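You operate a simulated robot arm through the tools that you are given. There is no shell and no other tool. Be economical: measure what you need, move in short steps, check, and stop when the job is done.

Carry out the task below with a simulated robot arm. There is one attempt and no reset: what you move stays moved.

JOB
Scrub the mud off both boots with the black brush.
Fine: dip it in the mop bucket for that, and put it back.

It is judged by the outcome, as a careful person would: the job done as asked, and still so three seconds after it is handed in. It fails if anything else is knocked over, pushed out of place, dropped, spilled or broken.

ROBOT AND FRAMES
A 6-joint arm with a two-finger parallel gripper, fixed in place. Base frame: the origin is at the foot of the arm, x ahead of it, y to its left, z up; the work surface is at about z = 873. Readings come in mm, degrees, newtons and seconds.
With the tool pointing down near the work surface it reaches from about 460 to 880 mm from the base axis. Its first joint turns from -115.0 to 115.0 degrees. Payload 4.2 kg.
Tool frame: the origin (TCP) lies between the finger pads and is the grasp point; the fingertips stand 23 mm ahead of it; z points along the fingers, y is the line along which they close. Largest opening 94 mm; finger width 38, thickness 10; the body of the gripper, 54 by 96 mm, starts 39 mm behind the TCP.
Orientation is told as [roll, pitch, yaw] about the base's x, y, z axes, in that order, counted from this pose: with the fingers straight down and closing along the base's y, the tool's x points along the base's -x, its y along +y and its z along -z.

CONTROLS
- The arm moves only by the tool play_rows. Its argument "increments" is one flat list of numbers, 7 for each row, row after row: the shift along the tool's x, y, z in units of 400 mm (1.0 is 400 mm), then the turn, a rotation vector about the tool's x, y, z in units of 180 degrees (1.0 is 180 degrees), then the opening, from 0 (shut) to 1 (fully open). In form: [x, y, z, ax, ay, az, jaw, x, y, z, ax, ay, az, jaw, ...]. A call has 1 to 20 rows; each row is the pose to reach, as a shift and turn from the pose commanded when the call began, along the tool's axes at that moment. A call with a number of a shift or a turn outside -1 to 1 is refused whole. Rows are played at 5 a second. More than 50 mm and 8.6 degrees between two rows, or a gripper value outside its range, and nothing of the call is played. Where a pose cannot be reached the arm comes as near as it can. A force on the tool above 40 N (or 10 N above the force at the start of the call, whichever is more), or a blocked arm, ends the call early, and 0.2 s more pass. Each finger travels about 108 mm/s and halts on what it meets, pressing with about 30 N; the grip force reading is that of the motor and also rises with nothing between the fingers. The clock runs only during rows and for 0.2 s after the last one: add rows that repeat a pose to give the fingers time. It gives the time, the measured TCP pose, the force on the tool (base axes), the opening and the grip force at its end, in the units of the frame above (readings bear some noise), and new pictures: "show" is both (left out), scene, wrist or none.
- Cameras (640 x 400 px; columns grow to the right, rows downward): "scene" is fixed at [217.8, 502.2, 1755.2]; the picture's right is [-0.75, -0.66, 0.00], its down [-0.46, 0.53, -0.71] and it looks along [0.47, -0.53, -0.70] (base axes); focal length 295 px, centre (320, 200). "wrist" rides on the gripper at [86, 16, -75] in the tool frame; the picture's right is [-0.18, 0.98, 0.00], its down [-0.58, -0.11, -0.81] and it looks along [-0.79, -0.15, 0.59] (tool axes); focal length 243 px, centre (320, 200). There is no depth. A picture from a camera that has moved, and an enlarged one, comes with that camera's place and axes in the base frame and with its lens.
- slide_trunk(by): slides the trunk up (or, below 0, down) by that many mm; the arm rides with it, the base frame stays. It gives what a move gives, with no picture.
- zoom(camera, box): a new picture of the part [left, top, right, bottom] of that camera's present view, enlarged. It takes no simulated time.
- hand_in(): hands the job in; it is judged then, once.

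Go step by step. Nothing tells you positions but the pictures and the camera data: compare them with the known pose of the tool, close in by small moves and look again before you grip or let go. The budget is 120 turns and 200 pictures, counting those below and the enlarged ones. Unless the task says otherwise, let go and move clear before handing in, and close with one line.

The tools are called after ">>>" as a command line: name --argument value ..., lists and objects as JSON in quotes. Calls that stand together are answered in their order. play_rows: Moves the arm, as the interface text tells. Its arguments: {"type":"object","properties":{"increments":{"type":"array","items":{"type":"number"}},"show":{"type":"string","enum":["both","scene","wrist","none"]}},"required":["increments"]} The other tools are called the same way: slide_trunk (by) slides the trunk up or down; zoom (camera, box) takes an enlarged picture of a part of a camera's view; hand_in () hands the job in.

At the start:

```text
t: 0.0
ee_pos: [587.7, -137.2, 1370.2]
ee_rot: [0.0, 0.0, 0.0]
wrist_force: [-0.1, 1.1, 0.4]
opening: 94.3
grasp_force: 0.0
trunk travel left (down, up): [-800.0, 190.0]
```

scene: 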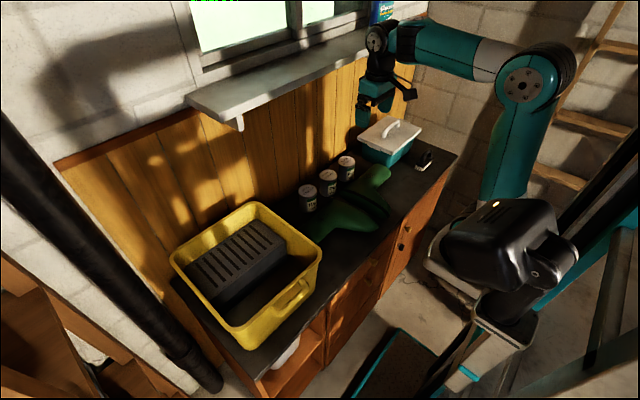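
wrist: 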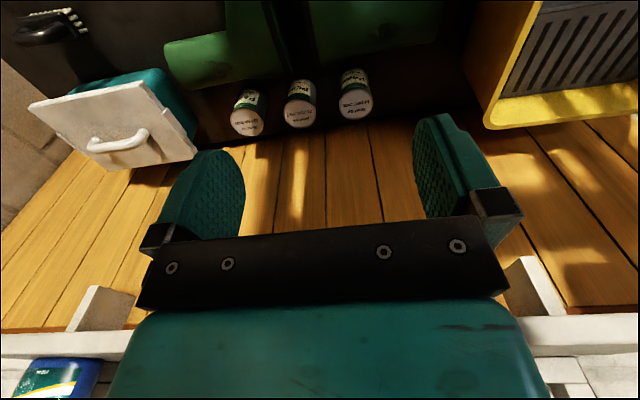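

I see a bench with the yellow mop bucket, green boots lying down, three cans, a teal box and a small black brush at the far right. I'll enlarge these before moving.

>>> zoom --camera "scene" --box '[280, 110, 460, 250]'

>>> zoom --camera "scene" --box '[150, 180, 350, 370]'

>>> zoom --camera "wrist" --box '[0, 0, 480, 200]'

```text
2.86 times, centred on (370, 180) of scene
camera zoom: at [217.8, 502.2, 1755.2], right [-0.75, -0.66, 0.0], down [-0.46, 0.53, -0.71], along [0.47, -0.53, -0.7], focal length 842 px, centre (177, 257)
```

zoom: 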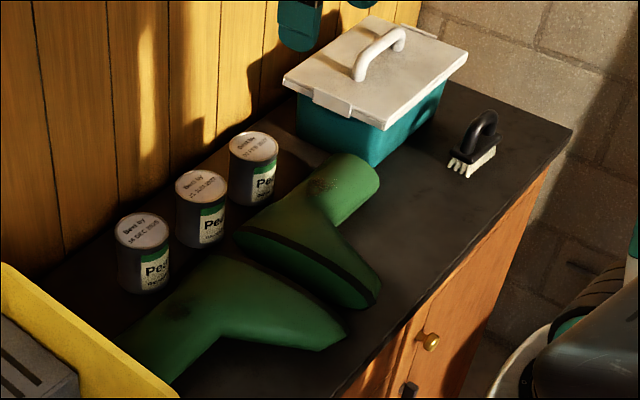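

```text
2.11 times, centred on (250, 275) of scene
camera zoom: at [217.8, 502.2, 1755.2], right [-0.75, -0.66, 0.0], down [-0.46, 0.53, -0.71], along [0.47, -0.53, -0.7], focal length 620 px, centre (467, 42)
```

zoom: 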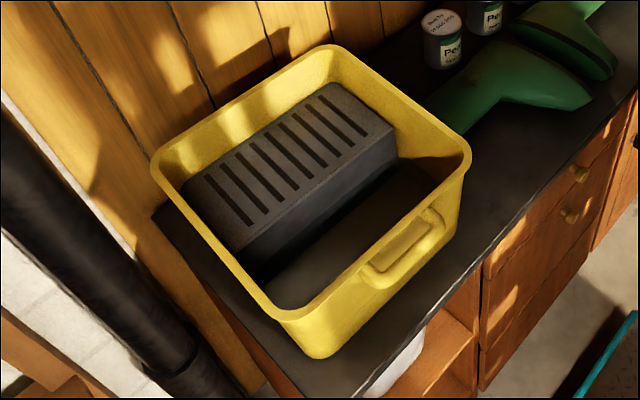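

```text
1.33 times, centred on (240, 100) of wrist
camera zoom: at [500.7, -120.6, 1443.8], right [0.18, 0.98, 0.0], down [0.58, -0.11, 0.81], along [0.79, -0.15, -0.59], focal length 324 px, centre (427, 333)
```

zoom: 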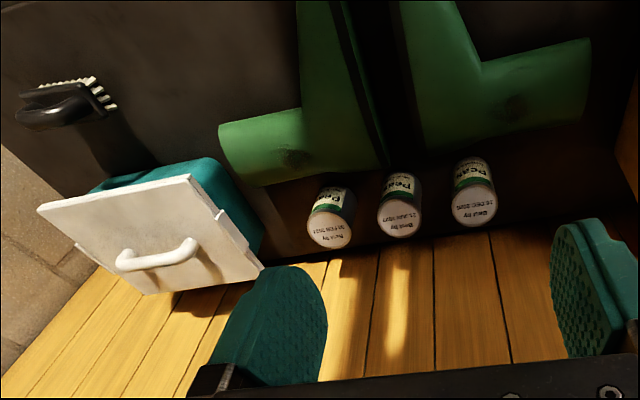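

The brush looks to stand around (574, -639), and the mud spots are around (677, -359) and (679, -28). The bucket is around y = 200–420. I'll move high toward the brush for a better look.

>>> play_rows --increments '[0.027, -0.078, 0.0425, 0, 0, 0, 1, 0.054, -0.156, 0.085, 0, 0, 0, 1, 0.081, -0.234, 0.1275, 0, 0, 0, 1, 0.108, -0.312, 0.17, 0, 0, 0, 1, 0.135, -0.39, 0.2125, 0, 0, 0, 1, 0.162, -0.468, 0.255, 0, 0, 0, 1, 0.189, -0.546, 0.2975, 0, 0, 0, 1, 0.216, -0.624, 0.34, 0, 0, 0, 1, 0.243, -0.702, 0.3825, 0, 0, 0, 1, 0.27, -0.78, 0.425, 0, 0, 0, 1, 0.27, -0.78, 0.425, 0, 0, 0, 1]'

```text
t: 2.4
ee_pos: [478.8, -451.6, 1199.5]
ee_rot: [-0.1, 0.0, 0.1]
wrist_force: [0.9, 0.4, 0.4]
opening: 94.0
grasp_force: 0.1
trunk travel left (down, up): [-800.0, 190.0]
camera wrist: at [392.2, -434.9, 1274.1], right [0.18, 0.98, 0.0], down [0.58, -0.11, 0.81], along [0.79, -0.15, -0.59], focal length 243 px, centre (320, 200)
```

scene: 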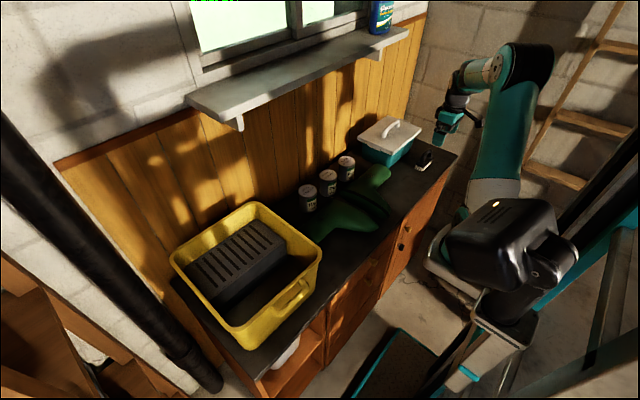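
wrist: 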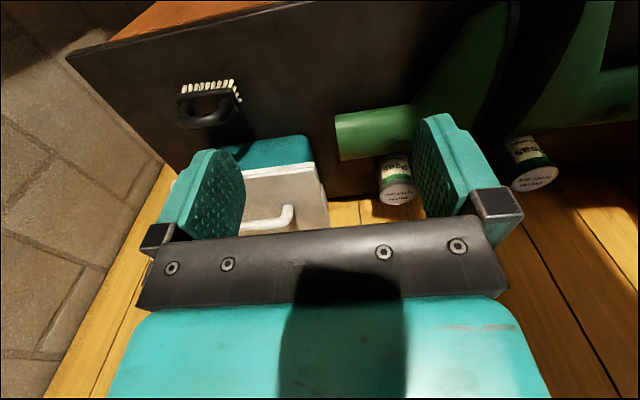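

>>> zoom --camera "wrist" --box '[140, 50, 300, 150]'

>>> zoom --camera "scene" --box '[390, 130, 454, 190]'

```text
4.00 times, centred on (220, 100) of wrist
camera zoom: at [392.2, -434.9, 1274.1], right [0.18, 0.98, 0.0], down [0.58, -0.11, 0.81], along [0.79, -0.15, -0.59], focal length 970 px, centre (720, 600)
```

zoom: 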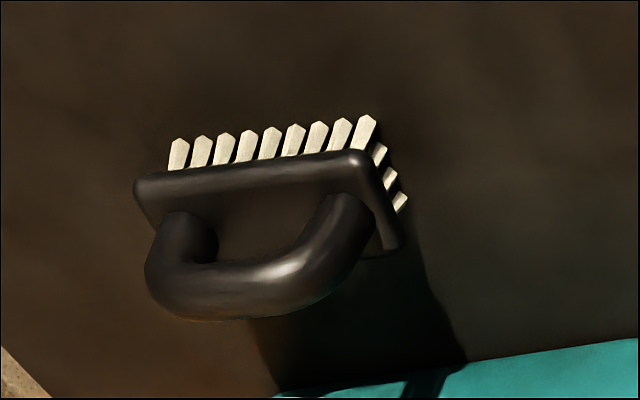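

```text
6.67 times, centred on (422, 160) of scene
camera zoom: at [217.8, 502.2, 1755.2], right [-0.75, -0.66, 0.0], down [-0.46, 0.53, -0.71], along [0.47, -0.53, -0.7], focal length 1964 px, centre (-360, 467)
```

zoom: 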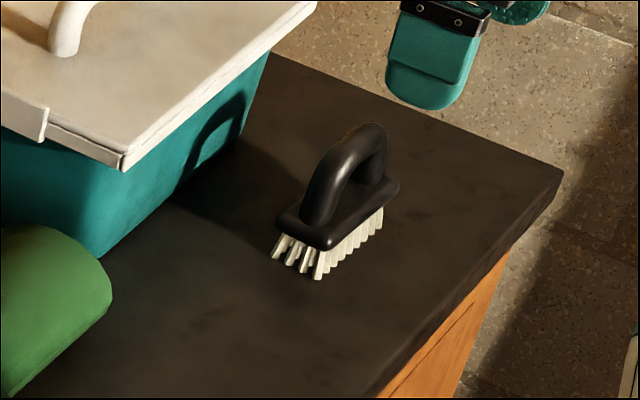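

The brush stands bristles-down near (588, -665), with its arched handle lying roughly along y and its top near z = 965. I'll turn the gripper about -90° so it closes along x and take a closer look.

>>> play_rows --increments '[-0.02, -0.018, 0.019, 0, 0, 0.042, 0.7, -0.04, -0.037, 0.038, 0, 0, 0.084, 0.7, -0.06, -0.055, 0.056, 0, 0, 0.126, 0.7, -0.08, -0.073, 0.075, 0, 0, 0.168, 0.7, -0.1, -0.092, 0.094, 0, 0, 0.21, 0.7, -0.12, -0.11, 0.113, 0, 0, 0.252, 0.7, -0.14, -0.128, 0.131, 0, 0, 0.294, 0.7, -0.16, -0.147, 0.15, 0, 0, 0.336, 0.7, -0.18, -0.165, 0.169, 0, 0, 0.378, 0.7, -0.2, -0.183, 0.188, 0, 0, 0.42, 0.7, -0.22, -0.202, 0.206, 0, 0, 0.462, 0.7, -0.24, -0.22, 0.225, 0, 0, 0.5, 0.7, -0.24, -0.22, 0.225, 0, 0, 0.5, 0.7]'

```text
t: 5.2
ee_pos: [576.8, -537.2, 1110.5]
ee_rot: [0.0, 0.0, -90.0]
wrist_force: [0.4, 0.0, -0.4]
opening: 66.0
grasp_force: 0.1
trunk travel left (down, up): [-800.0, 190.0]
camera wrist: at [592.0, -450.0, 1183.7], right [0.98, -0.18, 0.0], down [-0.11, -0.58, 0.81], along [-0.15, -0.79, -0.59], focal length 243 px, centre (320, 200)
```

scene: 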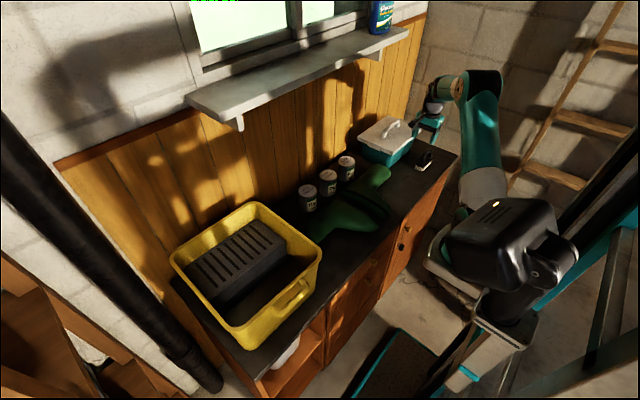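
wrist: 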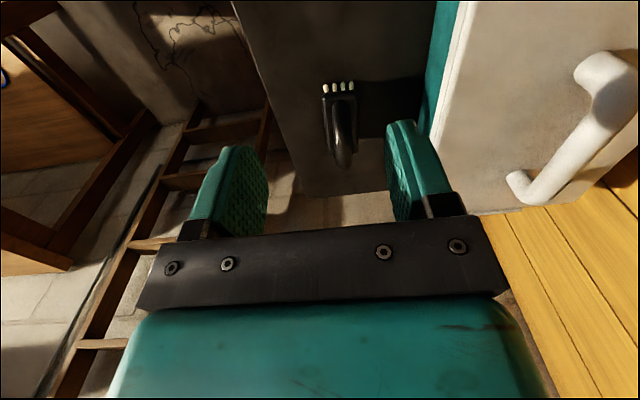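

>>> zoom --camera "wrist" --box '[280, 60, 440, 180]'

```text
3.33 times, centred on (360, 120) of wrist
camera zoom: at [592.0, -450.0, 1183.7], right [0.98, -0.18, 0.0], down [-0.11, -0.58, 0.81], along [-0.15, -0.79, -0.59], focal length 809 px, centre (187, 467)
```

zoom: 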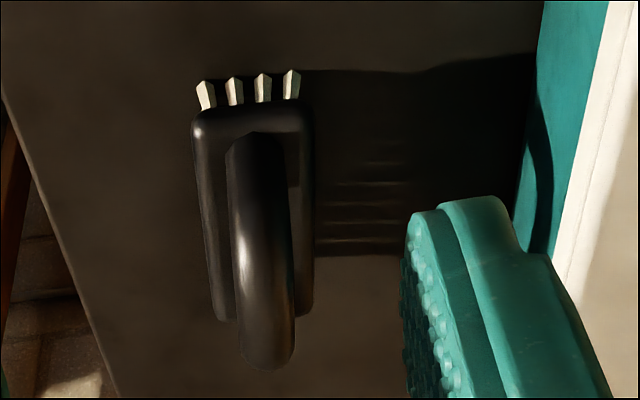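

The brush centre comes out near (582, -665), turned about 5°. I'll move to just above the handle and check whether the arm reaches there.

>>> play_rows --increments '[-0.08, 0.003, 0.06, 0, 0, 0.01, 0.65, -0.16, 0.006, 0.125, 0, 0, 0.02, 0.65, -0.24, 0.009, 0.185, 0, 0, 0.03, 0.65, -0.32, 0.0125, 0.25, 0, 0, 0.03, 0.65, -0.32, 0.0125, 0.25, 0, 0, 0.03, 0.65, -0.32, 0.0125, 0.25, 0, 0, 0.03, 0.65]'

```text
t: 6.6
ee_pos: [580.2, -663.5, 1009.5]
ee_rot: [0.1, 0.0, -95.2]
wrist_force: [-1.2, 0.8, -0.7]
opening: 61.0
grasp_force: 0.0
trunk travel left (down, up): [-800.0, 190.0]
camera wrist: at [604.3, -579.1, 1083.8], right [0.96, -0.27, 0.0], down [-0.16, -0.57, 0.81], along [-0.22, -0.77, -0.59], focal length 243 px, centre (320, 200)
```

scene: 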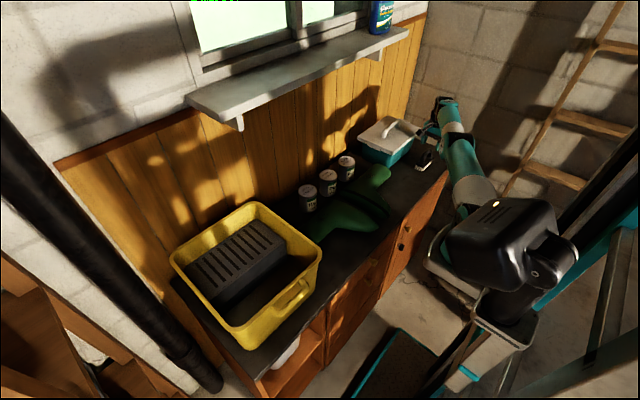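
wrist: 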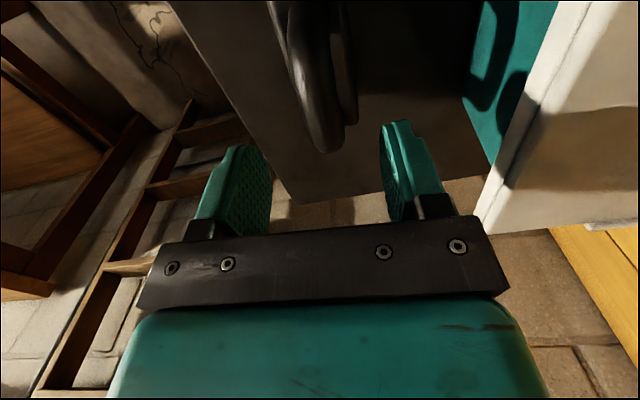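

The handle sits between the fingers, slightly below them. I'll lower to z ≈ 944 and look before closing.

>>> play_rows --increments '[0, 0, 0.05, 0, 0, 0, 0.65, 0, 0, 0.1, 0, 0, 0, 0.65, 0, 0, 0.15, 0, 0, 0, 0.65, 0, 0, 0.163, 0, 0, 0, 0.65, 0, 0, 0.163, 0, 0, 0, 0.65]'

```text
t: 7.8
ee_pos: [576.9, -657.7, 945.7]
ee_rot: [0.0, -0.1, -95.3]
wrist_force: [-0.5, -0.3, 0.0]
opening: 61.0
grasp_force: 0.2
out of reach, approached as far as the arm can: row 2, 3, 4, 5
trunk travel left (down, up): [-800.0, 190.0]
camera wrist: at [601.7, -573.7, 1018.9], right [0.96, -0.27, 0.0], down [-0.16, -0.57, 0.81], along [-0.22, -0.78, -0.59], focal length 243 px, centre (320, 200)
```

scene: 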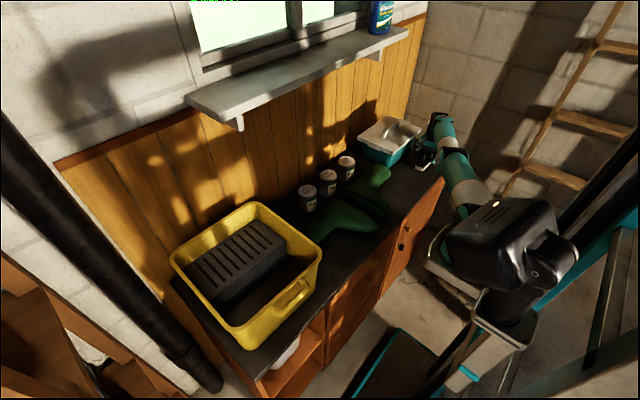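
wrist: 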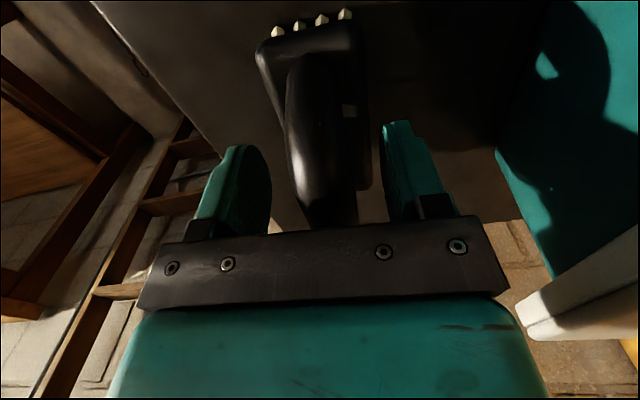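

The gripper straddles the handle, close to the reach limit. I'll close on it.

>>> play_rows --increments '[0, 0, 0, 0, 0, 0, 0.4, 0, 0, 0, 0, 0, 0, 0.2, 0, 0, 0, 0, 0, 0, 0.0, 0, 0, 0, 0, 0, 0, 0, 0, 0, 0, 0, 0, 0, 0, 0, 0, 0, 0, 0, 0, 0]'

```text
t: 9.2
ee_pos: [577.0, -658.8, 945.7]
ee_rot: [-0.1, 0.0, -95.2]
wrist_force: [0.9, -0.3, 0.8]
opening: 21.3
grasp_force: 29.9
trunk travel left (down, up): [-800.0, 190.0]
camera wrist: at [601.7, -573.8, 1019.2], right [0.96, -0.27, 0.0], down [-0.16, -0.57, 0.81], along [-0.22, -0.78, -0.59], focal length 243 px, centre (320, 200)
```

scene: 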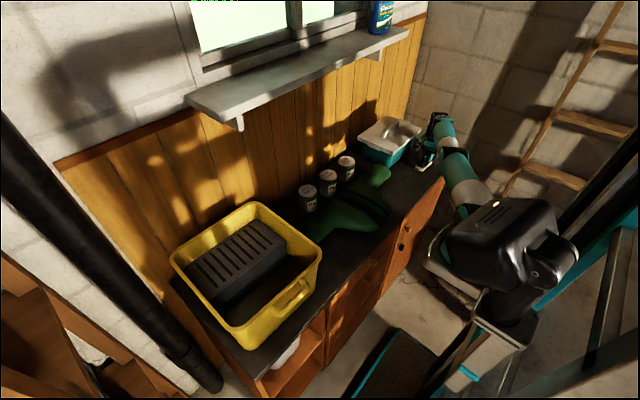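
wrist: 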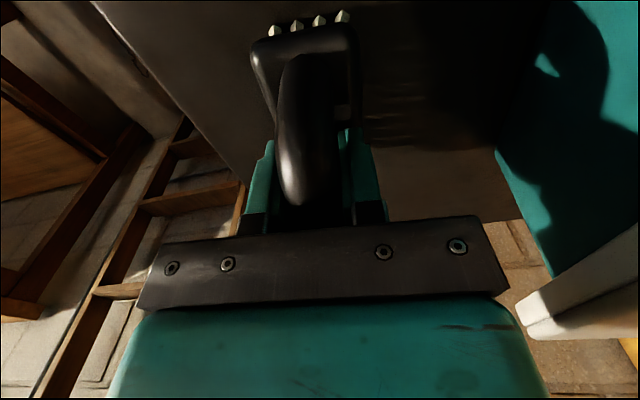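

The brush is gripped at 21 mm opening, TCP (577, -658.5, 945.7), so the bristle tips are about 73 mm below the TCP. I'll lift straight up.

>>> play_rows --increments '[0, 0, -0.03, 0, 0, 0, 0, 0, 0, -0.1, 0, 0, 0, 0, 0, 0, -0.2, 0, 0, 0, 0, 0, 0, -0.3, 0, 0, 0, 0, 0, 0, -0.4, 0, 0, 0, 0, 0, 0, -0.5, 0, 0, 0, 0, 0, 0, -0.6, 0, 0, 0, 0, 0, 0, -0.6, 0, 0, 0, 0]'

```text
t: 11.0
ee_pos: [567.7, -648.3, 1183.0]
ee_rot: [0.0, 0.1, -95.4]
wrist_force: [1.0, -0.8, -1.5]
opening: 21.0
grasp_force: 30.2
out of reach, approached as far as the arm can: row 2, 6, 7, 8
trunk travel left (down, up): [-800.0, 190.0]
camera wrist: at [593.1, -562.9, 1257.1], right [0.96, -0.27, 0.0], down [-0.16, -0.57, 0.81], along [-0.22, -0.77, -0.59], focal length 243 px, centre (320, 200)
```

scene: 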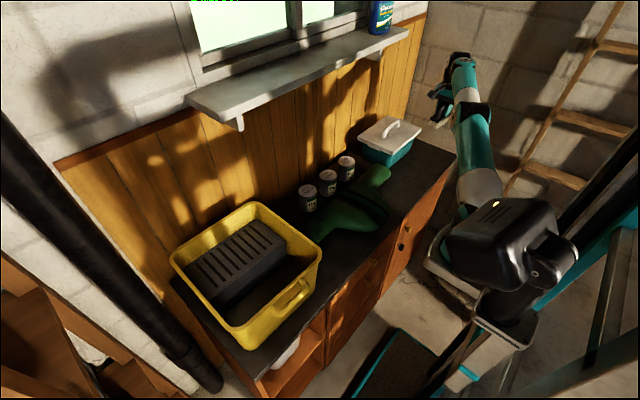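
wrist: 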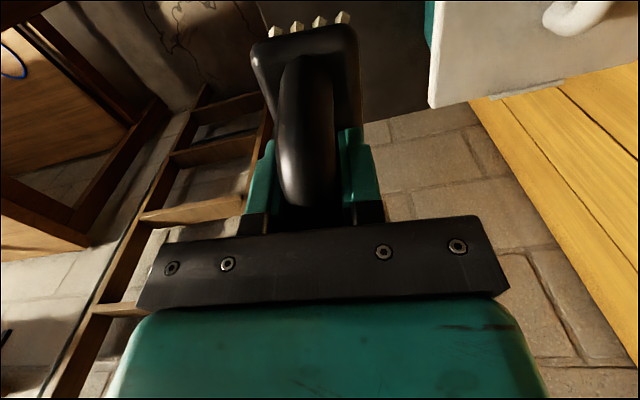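

The brush holds well. I'll carry it at height toward the middle, turning the wrist back toward 0° yaw.

>>> play_rows --increments '[0.095, -0.012, -0.005, 0, 0, -0.036, 0, 0.19, -0.024, -0.01, 0, 0, -0.072, 0, 0.285, -0.036, -0.01, 0, 0, -0.108, 0, 0.38, -0.048, -0.01, 0, 0, -0.144, 0, 0.475, -0.06, -0.01, 0, 0, -0.18, 0, 0.57, -0.072, -0.01, 0, 0, -0.216, 0, 0.665, -0.084, -0.01, 0, 0, -0.252, 0, 0.76, -0.096, -0.01, 0, 0, -0.288, 0, 0.855, -0.108, -0.01, 0, 0, -0.324, 0, 0.95, -0.12, -0.01, 0, 0, -0.36, 0, 0.95, -0.12, -0.01, 0, 0, -0.395, 0, 0.95, -0.12, -0.01, 0, 0, -0.43, 0, 0.95, -0.12, -0.01, 0, 0, -0.47, 0, 0.95, -0.12, -0.01, 0, 0, -0.505, 0, 0.95, -0.12, -0.01, 0, 0, -0.53, 0]' --show "wrist"

```text
t: 14.2
ee_pos: [556.8, -263.6, 1188.0]
ee_rot: [0.0, 0.0, 0.2]
wrist_force: [0.2, 0.0, -1.0]
opening: 21.1
grasp_force: 29.9
trunk travel left (down, up): [-800.0, 190.0]
camera wrist: at [469.0, -248.0, 1261.8], right [0.18, 0.98, 0.0], down [0.58, -0.11, 0.81], along [0.79, -0.15, -0.59], focal length 243 px, centre (320, 200)
```

wrist: 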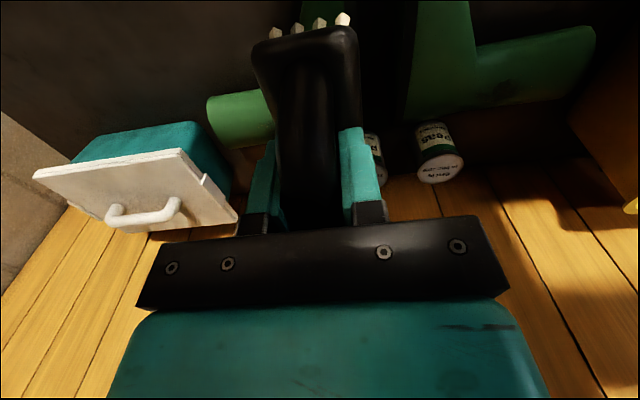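

I'll move further left to look into the bucket and at the second boot.

>>> play_rows --increments '[0.009, 0.095, -0.015, 0, 0, 0, 0, 0.018, 0.19, -0.03, 0, 0, 0, 0, 0.027, 0.285, -0.045, 0, 0, 0, 0, 0.036, 0.38, -0.06, 0, 0, 0, 0, 0.045, 0.475, -0.075, 0, 0, 0, 0, 0.054, 0.57, -0.09, 0, 0, 0, 0, 0.063, 0.665, -0.105, 0, 0, 0, 0, 0.072, 0.76, -0.12, 0, 0, 0, 0, 0.08, 0.855, -0.135, 0, 0, 0, 0, 0.09, 0.95, -0.15, 0, 0, 0, 0, 0.09, 0.95, -0.15, 0, 0, 0, 0]'

```text
t: 16.6
ee_pos: [520.4, 114.5, 1249.5]
ee_rot: [0.1, 0.0, 0.0]
wrist_force: [0.6, -1.0, -1.7]
opening: 21.2
grasp_force: 30.6
trunk travel left (down, up): [-800.0, 190.0]
camera wrist: at [433.4, 131.5, 1322.9], right [0.18, 0.98, 0.0], down [0.58, -0.11, 0.81], along [0.79, -0.15, -0.59], focal length 243 px, centre (320, 200)
```

scene: 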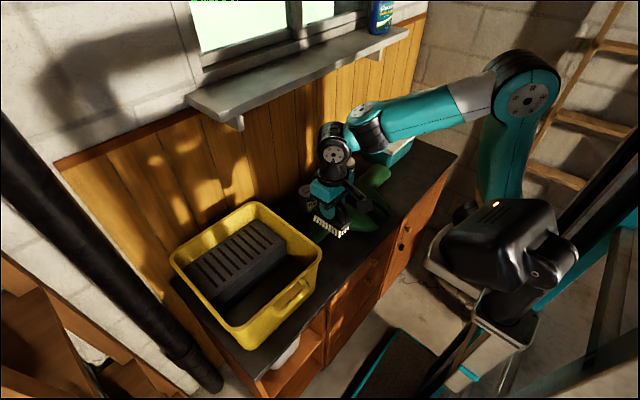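
wrist: 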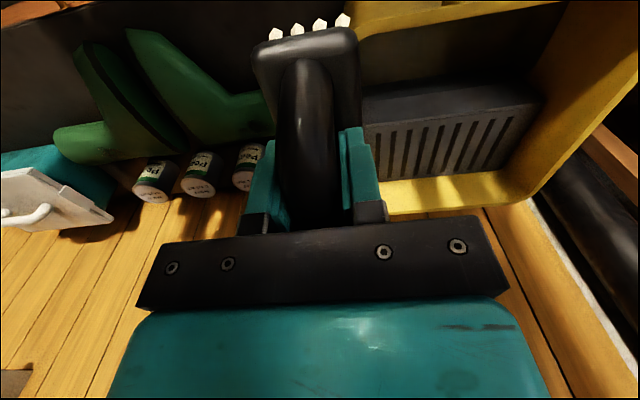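

>>> zoom --camera "wrist" --box '[340, 0, 640, 220]'

>>> zoom --camera "wrist" --box '[40, 0, 280, 200]'

>>> zoom --camera "scene" --box '[160, 190, 340, 360]'

```text
1.82 times, centred on (490, 110) of wrist
camera zoom: at [433.4, 131.5, 1322.9], right [0.18, 0.98, 0.0], down [0.58, -0.11, 0.81], along [0.79, -0.15, -0.59], focal length 441 px, centre (11, 364)
```

zoom: 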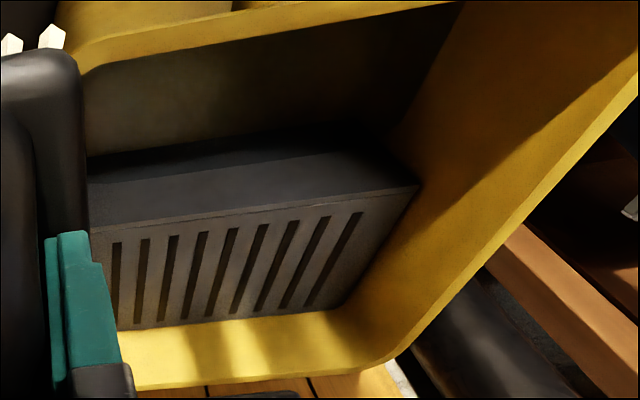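

```text
2.00 times, centred on (160, 100) of wrist
camera zoom: at [433.4, 131.5, 1322.9], right [0.18, 0.98, 0.0], down [0.58, -0.11, 0.81], along [0.79, -0.15, -0.59], focal length 485 px, centre (640, 400)
```

zoom: 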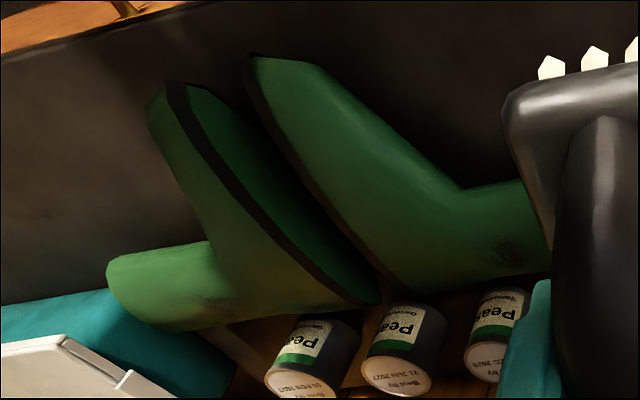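

```text
2.35 times, centred on (250, 275) of scene
camera zoom: at [217.8, 502.2, 1755.2], right [-0.75, -0.66, 0.0], down [-0.46, 0.53, -0.71], along [0.47, -0.53, -0.7], focal length 693 px, centre (485, 24)
```

zoom: 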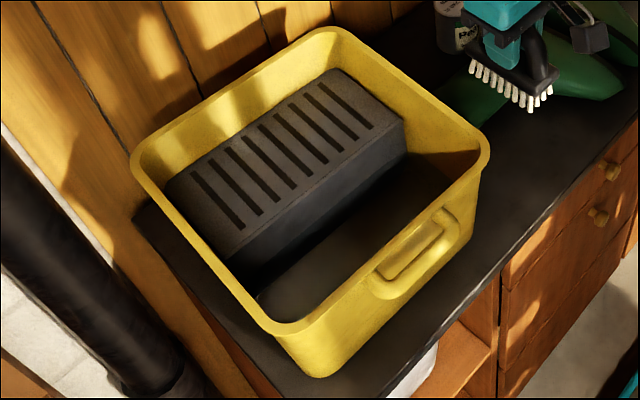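

The bucket rim spans roughly x 540–838 and y 139–425 at z ≈ 1065. The wringer takes up x > 668. I need the water level, so I'll enlarge the open part.

>>> zoom --camera "scene" --box '[220, 215, 310, 285]'

>>> zoom --camera "wrist" --box '[360, 0, 560, 130]'

```text
5.71 times, centred on (265, 250) of scene
camera zoom: at [217.8, 502.2, 1755.2], right [-0.75, -0.66, 0.0], down [-0.46, 0.53, -0.71], along [0.47, -0.53, -0.7], focal length 1684 px, centre (634, -86)
```

zoom: 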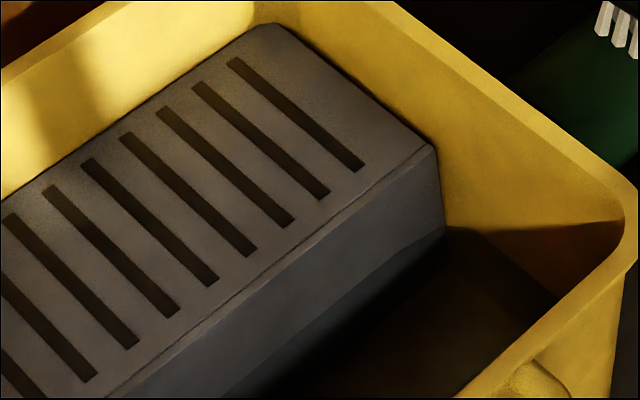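

```text
3.08 times, centred on (460, 65) of wrist
camera zoom: at [433.4, 131.5, 1322.9], right [0.18, 0.98, 0.0], down [0.58, -0.11, 0.81], along [0.79, -0.15, -0.59], focal length 746 px, centre (-111, 615)
```

zoom: 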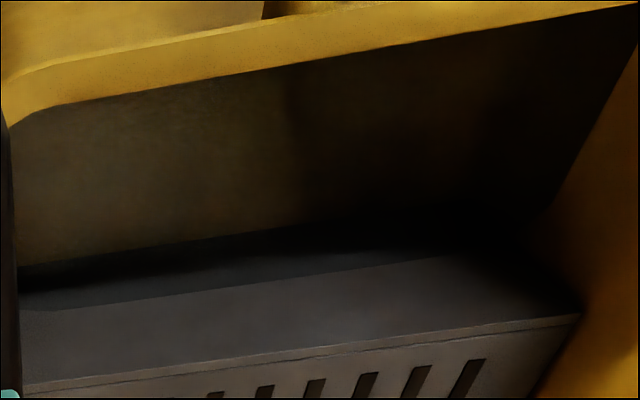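

Water surface looks to be around z ≈ 950. I'll turn to +90° so the brush lies along the open strip and hover over (612, 285).

>>> play_rows --increments '[-0.019, 0.035, 0, 0, 0, -0.042, 0, -0.038, 0.07, 0, 0, 0, -0.084, 0, -0.057, 0.106, 0, 0, 0, -0.126, 0, -0.077, 0.142, 0, 0, 0, -0.168, 0, -0.096, 0.178, 0.02, 0, 0, -0.21, 0, -0.115, 0.213, 0.04, 0, 0, -0.252, 0, -0.134, 0.249, 0.06, 0, 0, -0.294, 0, -0.153, 0.284, 0.08, 0, 0, -0.336, 0, -0.173, 0.32, 0.1, 0, 0, -0.378, 0, -0.192, 0.355, 0.12, 0, 0, -0.42, 0, -0.211, 0.39, 0.14, 0, 0, -0.462, 0, -0.23, 0.426, 0.165, 0, 0, -0.5, 0, -0.23, 0.426, 0.165, 0, 0, -0.5, 0]'

```text
t: 19.4
ee_pos: [611.5, 286.2, 1182.5]
ee_rot: [-0.1, 0.0, 90.1]
wrist_force: [0.5, 0.4, -1.6]
opening: 21.1
grasp_force: 30.2
trunk travel left (down, up): [-800.0, 190.0]
camera wrist: at [595.8, 199.6, 1257.0], right [-0.98, 0.18, 0.0], down [0.11, 0.58, 0.81], along [0.15, 0.79, -0.59], focal length 243 px, centre (320, 200)
```

scene: 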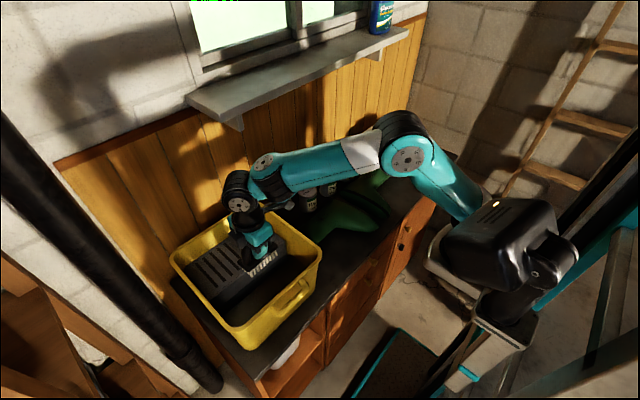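
wrist: 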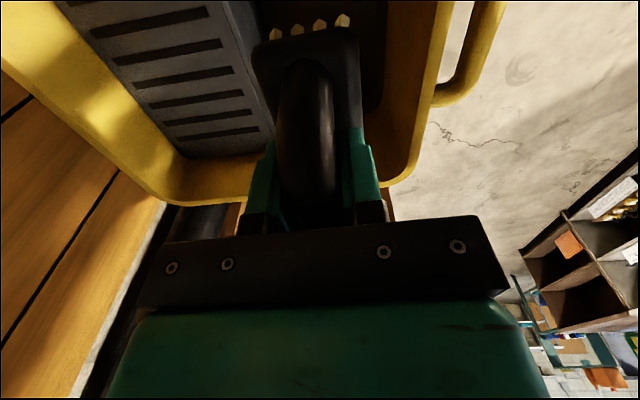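

The brush is centred over the gap between the near rim and the wringer. I'll lower part way and check.

>>> play_rows --increments '[0, 0, 0.08, 0, 0, 0, 0, 0, 0, 0.16, 0, 0, 0, 0, 0, 0, 0.24, 0, 0, 0, 0, 0, 0, 0.32, 0, 0, 0, 0, 0, 0, 0.36, 0, 0, 0, 0]'

>>> zoom --camera "scene" --box '[160, 190, 340, 360]'

```text
t: 20.6
ee_pos: [612.2, 285.3, 1038.1]
ee_rot: [0.1, -0.1, 90.0]
wrist_force: [-0.2, 0.2, -0.9]
opening: 20.7
grasp_force: 30.3
trunk travel left (down, up): [-800.0, 190.0]
camera wrist: at [595.1, 199.4, 1112.7], right [-0.98, 0.18, 0.0], down [0.11, 0.58, 0.81], along [0.15, 0.79, -0.59], focal length 243 px, centre (320, 200)
```

scene: 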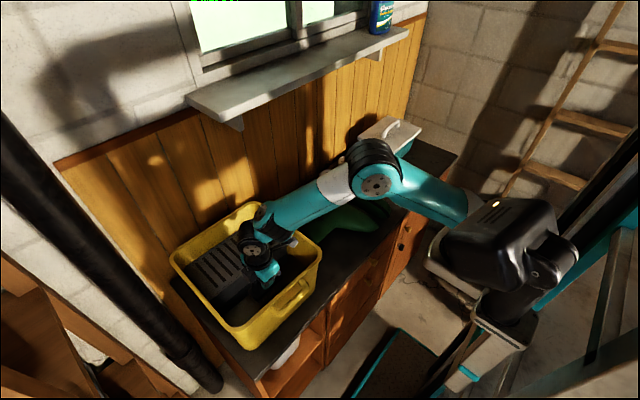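
wrist: 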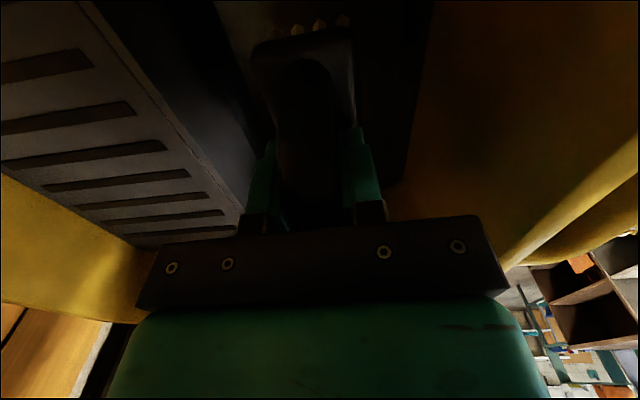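

```text
2.35 times, centred on (250, 275) of scene
camera zoom: at [217.8, 502.2, 1755.2], right [-0.75, -0.66, 0.0], down [-0.46, 0.53, -0.71], along [0.47, -0.53, -0.7], focal length 693 px, centre (485, 24)
```

zoom: 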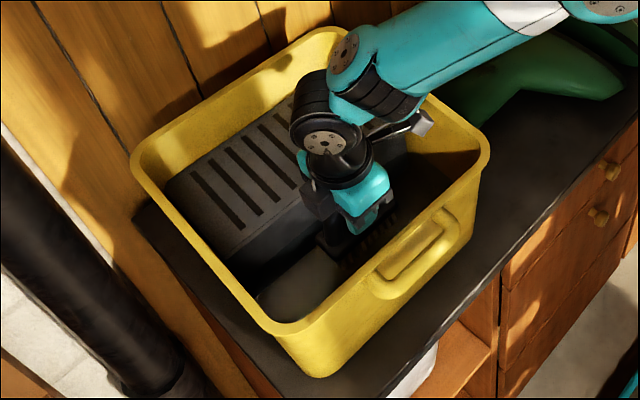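

Clearances look fine. I'll dip to TCP z ≈ 988, hold and swish gently, then come up.

>>> play_rows --increments '[0, 0, 0.04, 0, 0, 0, 0, 0, 0, 0.08, 0, 0, 0, 0, 0, 0, 0.11, 0, 0, 0, 0, 0, 0, 0.125, 0, 0, 0, 0, 0, 0, 0.125, 0, 0, 0, 0, 0.03, 0, 0.125, 0, 0, 0, 0, -0.03, 0, 0.125, 0, 0, 0, 0, 0, 0, 0.125, 0, 0, 0, 0]'

>>> zoom --camera "scene" --box '[210, 210, 330, 310]'

```text
t: 22.4
ee_pos: [613.1, 286.2, 988.0]
ee_rot: [0.1, 0.0, 90.0]
wrist_force: [0.2, -0.2, -0.7]
opening: 20.8
grasp_force: 29.8
trunk travel left (down, up): [-800.0, 190.0]
camera wrist: at [596.4, 199.8, 1061.6], right [-0.98, 0.18, 0.0], down [0.11, 0.58, 0.81], along [0.15, 0.79, -0.59], focal length 243 px, centre (320, 200)
```

scene: 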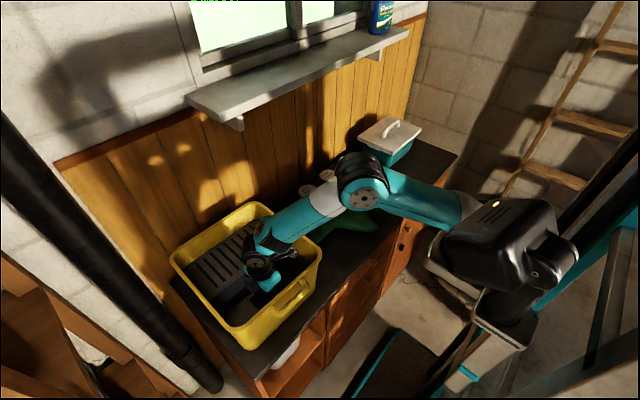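
wrist: 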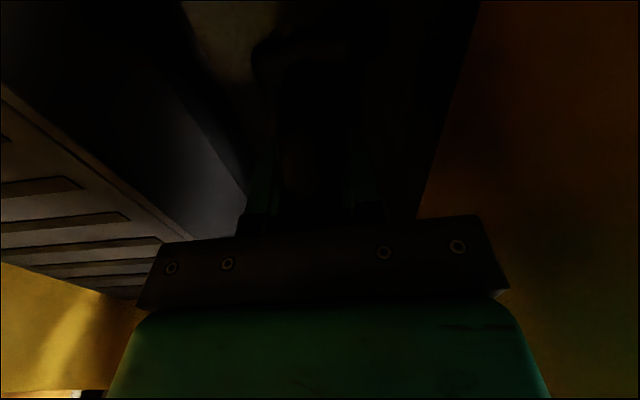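

```text
4.00 times, centred on (270, 260) of scene
camera zoom: at [217.8, 502.2, 1755.2], right [-0.75, -0.66, 0.0], down [-0.46, 0.53, -0.71], along [0.47, -0.53, -0.7], focal length 1179 px, centre (520, -40)
```

zoom: 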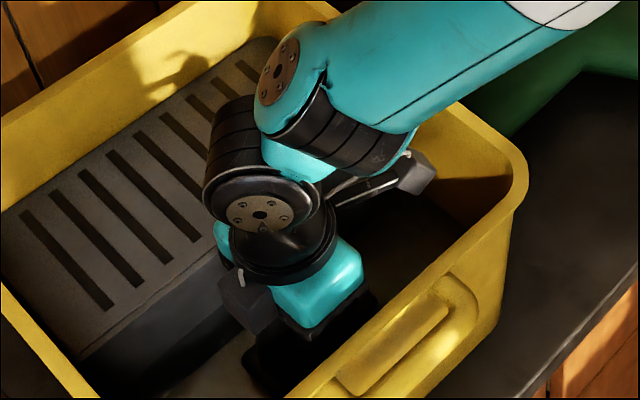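

>>> zoom --camera "wrist" --box '[160, 0, 480, 230]'

```text
1.74 times, centred on (320, 115) of wrist
camera zoom: at [596.4, 199.8, 1061.6], right [-0.98, 0.18, 0.0], down [0.11, 0.58, 0.81], along [0.15, 0.79, -0.59], focal length 422 px, centre (320, 348)
```

zoom: 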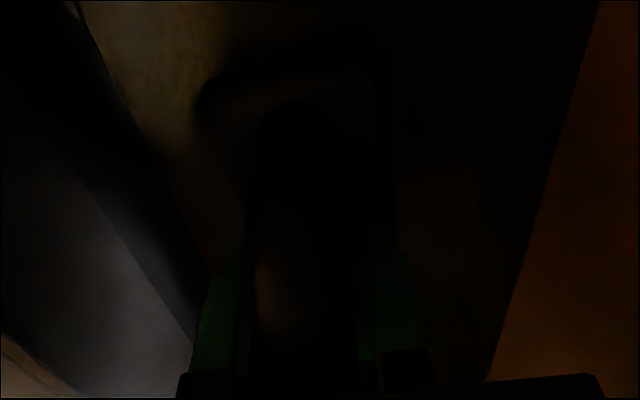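

The bristles appear submerged, since they are hidden below the surface around the brush plate. I'll raise the brush just clear of the water, let it drip inside the bucket, then lift it out.

>>> play_rows --increments '[0, 0, -0.04, 0, 0, 0, 0, 0, 0, -0.08, 0, 0, 0, 0, 0, 0, -0.12, 0, 0, 0, 0, 0, 0, -0.16, 0, 0, 0, 0, 0, 0, -0.16, 0, 0, 0, 0, 0, 0, -0.16, 0, 0, 0, 0, 0, 0, -0.16, 0, 0, 0, 0, 0, 0, -0.16, 0, 0, 0, 0, 0, 0, -0.16, 0, 0, 0, 0, 0, 0, -0.16, 0, 0, 0, 0, 0, 0, -0.26, 0, 0, 0, 0, 0, 0, -0.36, 0, 0, 0, 0, 0, 0, -0.46, 0, 0, 0, 0, 0, 0, -0.52, 0, 0, 0, 0, 0, 0, -0.52, 0, 0, 0, 0]'

>>> zoom --camera "scene" --box '[200, 180, 320, 280]'

>>> zoom --camera "wrist" --box '[240, 0, 400, 100]'

```text
t: 25.6
ee_pos: [610.4, 285.1, 1195.0]
ee_rot: [0.0, 0.0, 89.9]
wrist_force: [0.5, 0.5, -1.7]
opening: 21.0
grasp_force: 29.9
trunk travel left (down, up): [-800.0, 190.0]
camera wrist: at [593.6, 199.8, 1268.3], right [-0.98, 0.18, 0.0], down [0.11, 0.58, 0.81], along [0.15, 0.79, -0.59], focal length 243 px, centre (320, 200)
```

scene: 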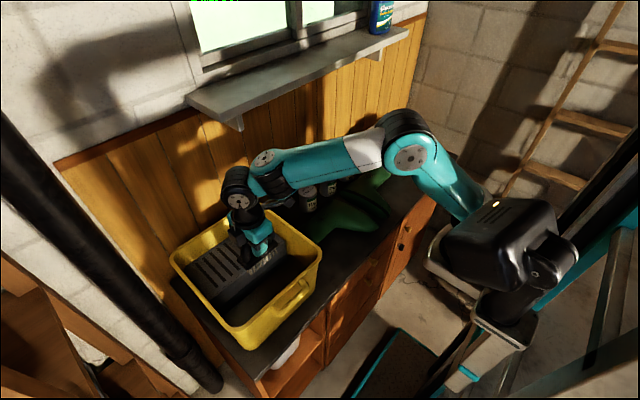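
wrist: 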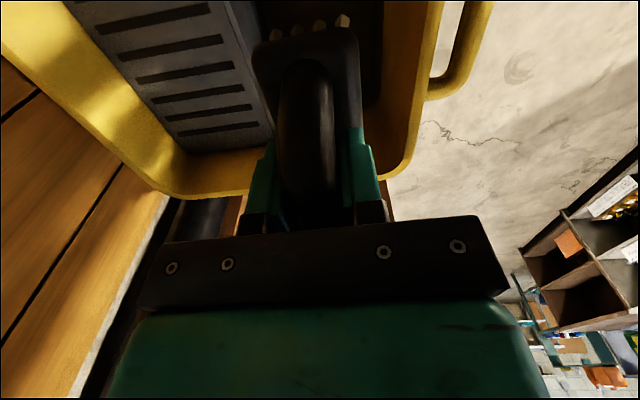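

```text
4.00 times, centred on (260, 230) of scene
camera zoom: at [217.8, 502.2, 1755.2], right [-0.75, -0.66, 0.0], down [-0.46, 0.53, -0.71], along [0.47, -0.53, -0.7], focal length 1179 px, centre (560, 80)
```

zoom: 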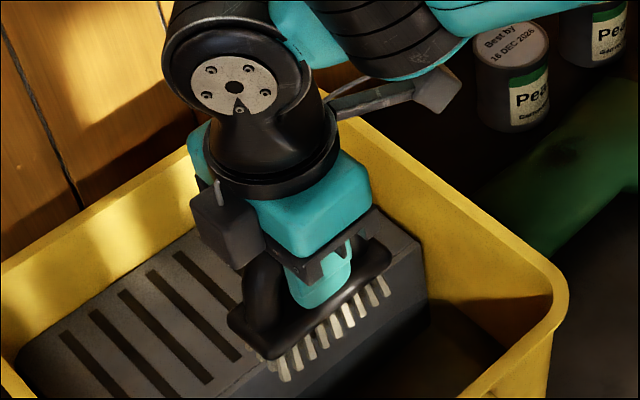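

```text
4.00 times, centred on (320, 50) of wrist
camera zoom: at [593.6, 199.8, 1268.3], right [-0.98, 0.18, 0.0], down [0.11, 0.58, 0.81], along [0.15, 0.79, -0.59], focal length 970 px, centre (320, 800)
```

zoom: 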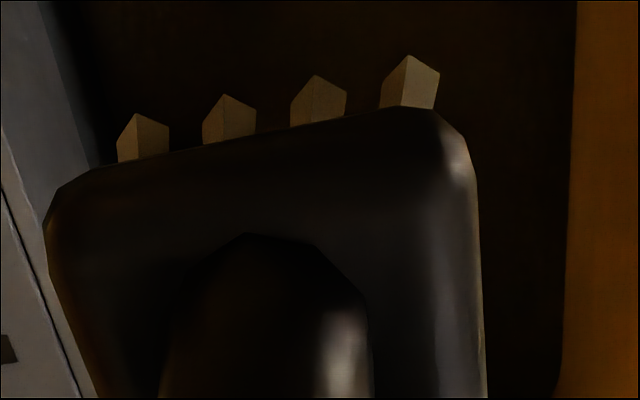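

The bristles have changed from bright cream to darker tan, so the brush is wet. Triangulation puts the mud on boot B near (702, -54, 924). I'll carry the brush over the boots to inspect both spots.

>>> play_rows --increments '[0.08, 0.01, 0, 0, 0, 0.042, 0, 0.16, 0.02, 0, 0, 0, 0.084, 0, 0.24, 0.03, 0, 0, 0, 0.126, 0, 0.32, 0.04, 0, 0, 0, 0.168, 0, 0.4, 0.05, 0, 0, 0, 0.21, 0, 0.48, 0.07, 0, 0, 0, 0.252, 0, 0.56, 0.09, 0, 0, 0, 0.294, 0, 0.64, 0.11, 0, 0, 0, 0.336, 0, 0.72, 0.13, 0, 0, 0, 0.378, 0, 0.8, 0.15, 0, 0, 0, 0.42, 0, 0.88, 0.16, 0, 0, 0, 0.462, 0, 0.96, 0.17, 0, 0, 0, 0.5, 0, 1.0, 0.17, 0, 0, 0, 0.5, 0, 1.0, 0.17, 0, 0, 0, 0.5, 0]'

>>> zoom --camera "wrist" --box '[60, 0, 320, 160]'

>>> zoom --camera "wrist" --box '[320, 0, 580, 160]'

```text
t: 28.6
ee_pos: [544.5, -112.8, 1195.3]
ee_rot: [0.1, 0.0, 0.1]
wrist_force: [0.4, 0.3, -1.9]
opening: 21.0
grasp_force: 29.5
trunk travel left (down, up): [-800.0, 190.0]
camera wrist: at [458.3, -96.9, 1270.0], right [0.18, 0.98, 0.0], down [0.58, -0.11, 0.81], along [0.79, -0.15, -0.59], focal length 243 px, centre (320, 200)
```

scene: 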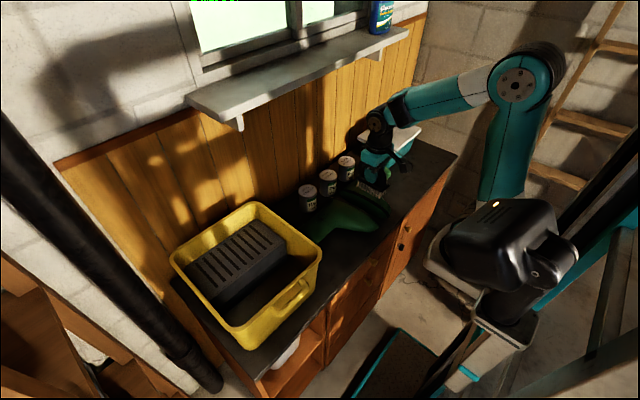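
wrist: 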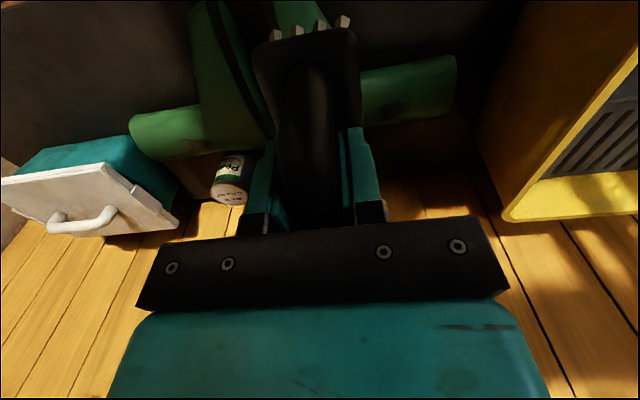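

```text
2.46 times, centred on (190, 80) of wrist
camera zoom: at [458.3, -96.9, 1270.0], right [0.18, 0.98, 0.0], down [0.58, -0.11, 0.81], along [0.79, -0.15, -0.59], focal length 597 px, centre (640, 495)
```

zoom: 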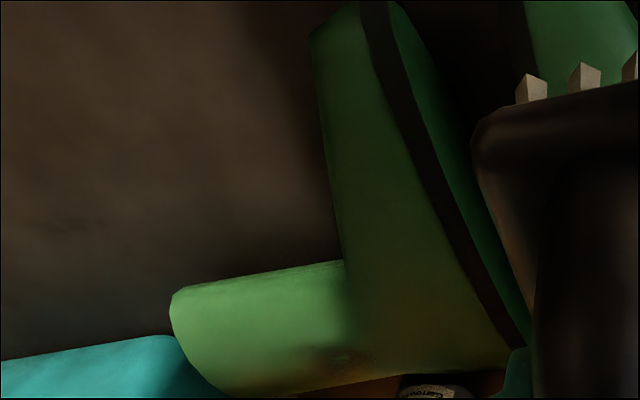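

```text
2.46 times, centred on (450, 80) of wrist
camera zoom: at [458.3, -96.9, 1270.0], right [0.18, 0.98, 0.0], down [0.58, -0.11, 0.81], along [0.79, -0.15, -0.59], focal length 597 px, centre (0, 495)
```

zoom: 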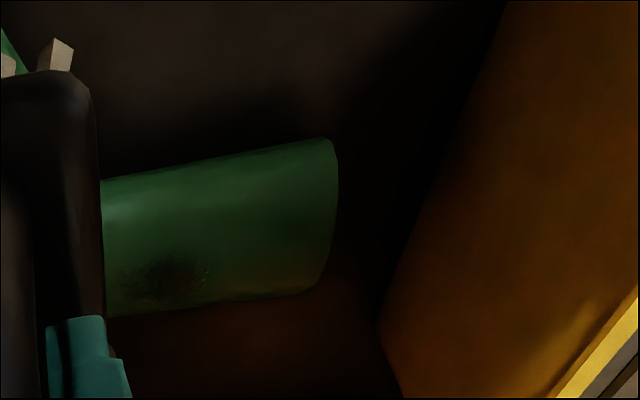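

Both mud patches lie on top of the boot shafts. Boot B's is near (685, -37, 956) and boot A's near (686, -352, 956), with the shafts running along y. I'll line up over boot B with the brush along the shaft.

>>> play_rows --increments '[-0.03, 0.017, 0.01, 0, 0, 0.042, 0, -0.06, 0.034, 0.02, 0, 0, 0.084, 0, -0.09, 0.05, 0.03, 0, 0, 0.126, 0, -0.118, 0.067, 0.05, 0, 0, 0.168, 0, -0.147, 0.084, 0.07, 0, 0, 0.21, 0, -0.177, 0.1, 0.1, 0, 0, 0.252, 0, -0.206, 0.118, 0.12, 0, 0, 0.294, 0, -0.236, 0.135, 0.14, 0, 0, 0.336, 0, -0.265, 0.152, 0.17, 0, 0, 0.378, 0, -0.295, 0.168, 0.2, 0, 0, 0.42, 0, -0.325, 0.185, 0.22, 0, 0, 0.462, 0, -0.354, 0.202, 0.238, 0, 0, 0.5, 0, -0.354, 0.202, 0.238, 0, 0, 0.5, 0]'

>>> zoom --camera "scene" --box '[270, 150, 410, 250]'

```text
t: 31.4
ee_pos: [686.1, -32.6, 1100.7]
ee_rot: [0.0, -0.1, -90.0]
wrist_force: [0.3, 0.0, -1.3]
opening: 21.0
grasp_force: 30.3
trunk travel left (down, up): [-800.0, 190.0]
camera wrist: at [702.5, 55.0, 1173.6], right [0.98, -0.18, 0.0], down [-0.11, -0.58, 0.81], along [-0.15, -0.79, -0.59], focal length 243 px, centre (320, 200)
```

scene: 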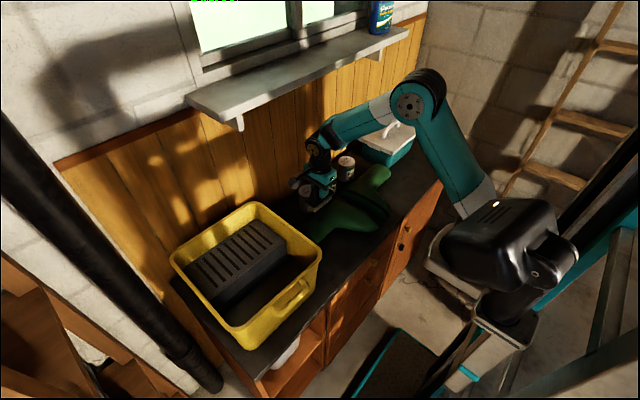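
wrist: 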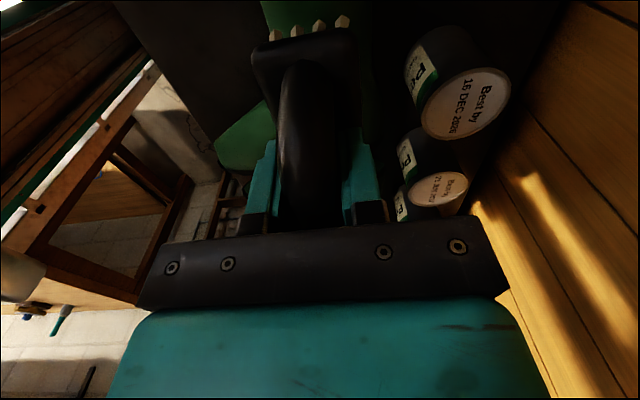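

```text
4.00 times, centred on (340, 200) of scene
camera zoom: at [217.8, 502.2, 1755.2], right [-0.75, -0.66, 0.0], down [-0.46, 0.53, -0.71], along [0.47, -0.53, -0.7], focal length 1179 px, centre (240, 200)
```

zoom: 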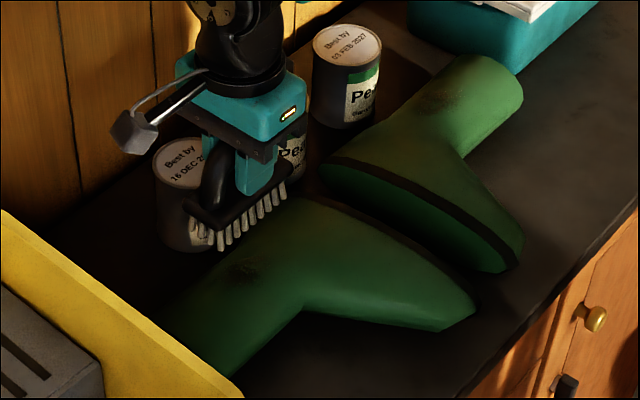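

The alignment looks right. I'll go down to just above the surface, then creep.

>>> play_rows --increments '[0, 0, 0.08, 0, 0, 0, 0, 0, 0, 0.14, 0, 0, 0, 0, 0, 0, 0.16, 0, 0, 0, 0, 0, 0, 0.165, 0, 0, 0, 0, 0, 0, 0.17, 0, 0, 0, 0, 0, 0, 0.175, 0, 0, 0, 0]'

>>> zoom --camera "scene" --box '[270, 150, 410, 250]'

```text
t: 32.8
ee_pos: [684.9, -34.5, 1029.7]
ee_rot: [0.1, 0.0, -89.9]
wrist_force: [0.3, 0.7, -1.7]
opening: 20.8
grasp_force: 30.3
trunk travel left (down, up): [-800.0, 190.0]
camera wrist: at [701.3, 53.2, 1104.6], right [0.98, -0.18, 0.0], down [-0.11, -0.58, 0.81], along [-0.15, -0.79, -0.59], focal length 243 px, centre (320, 200)
```

scene: 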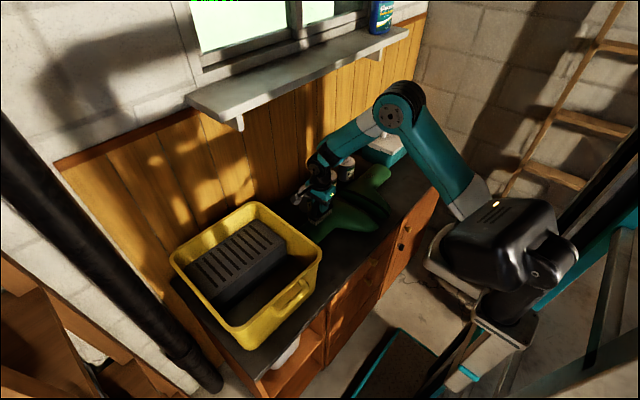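
wrist: 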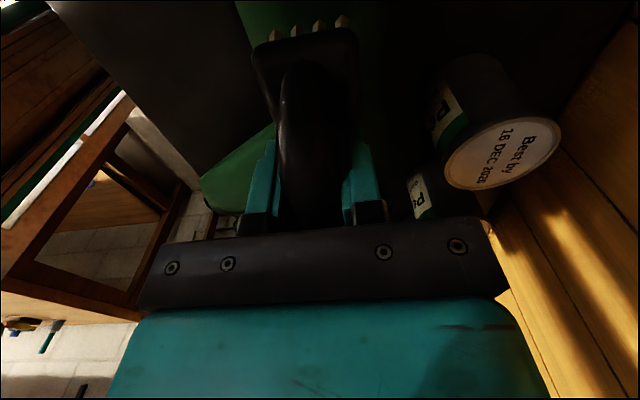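

```text
4.00 times, centred on (340, 200) of scene
camera zoom: at [217.8, 502.2, 1755.2], right [-0.75, -0.66, 0.0], down [-0.46, 0.53, -0.71], along [0.47, -0.53, -0.7], focal length 1179 px, centre (240, 200)
```

zoom: 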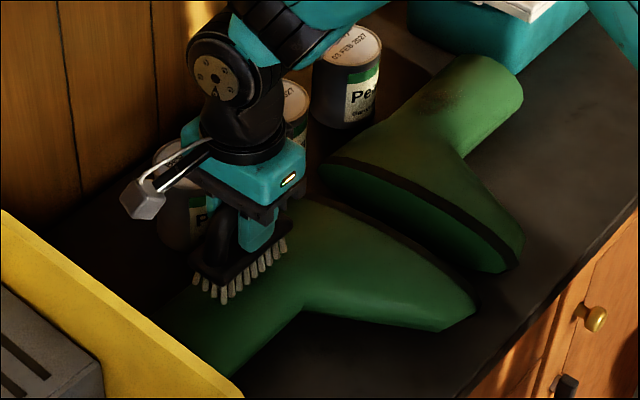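

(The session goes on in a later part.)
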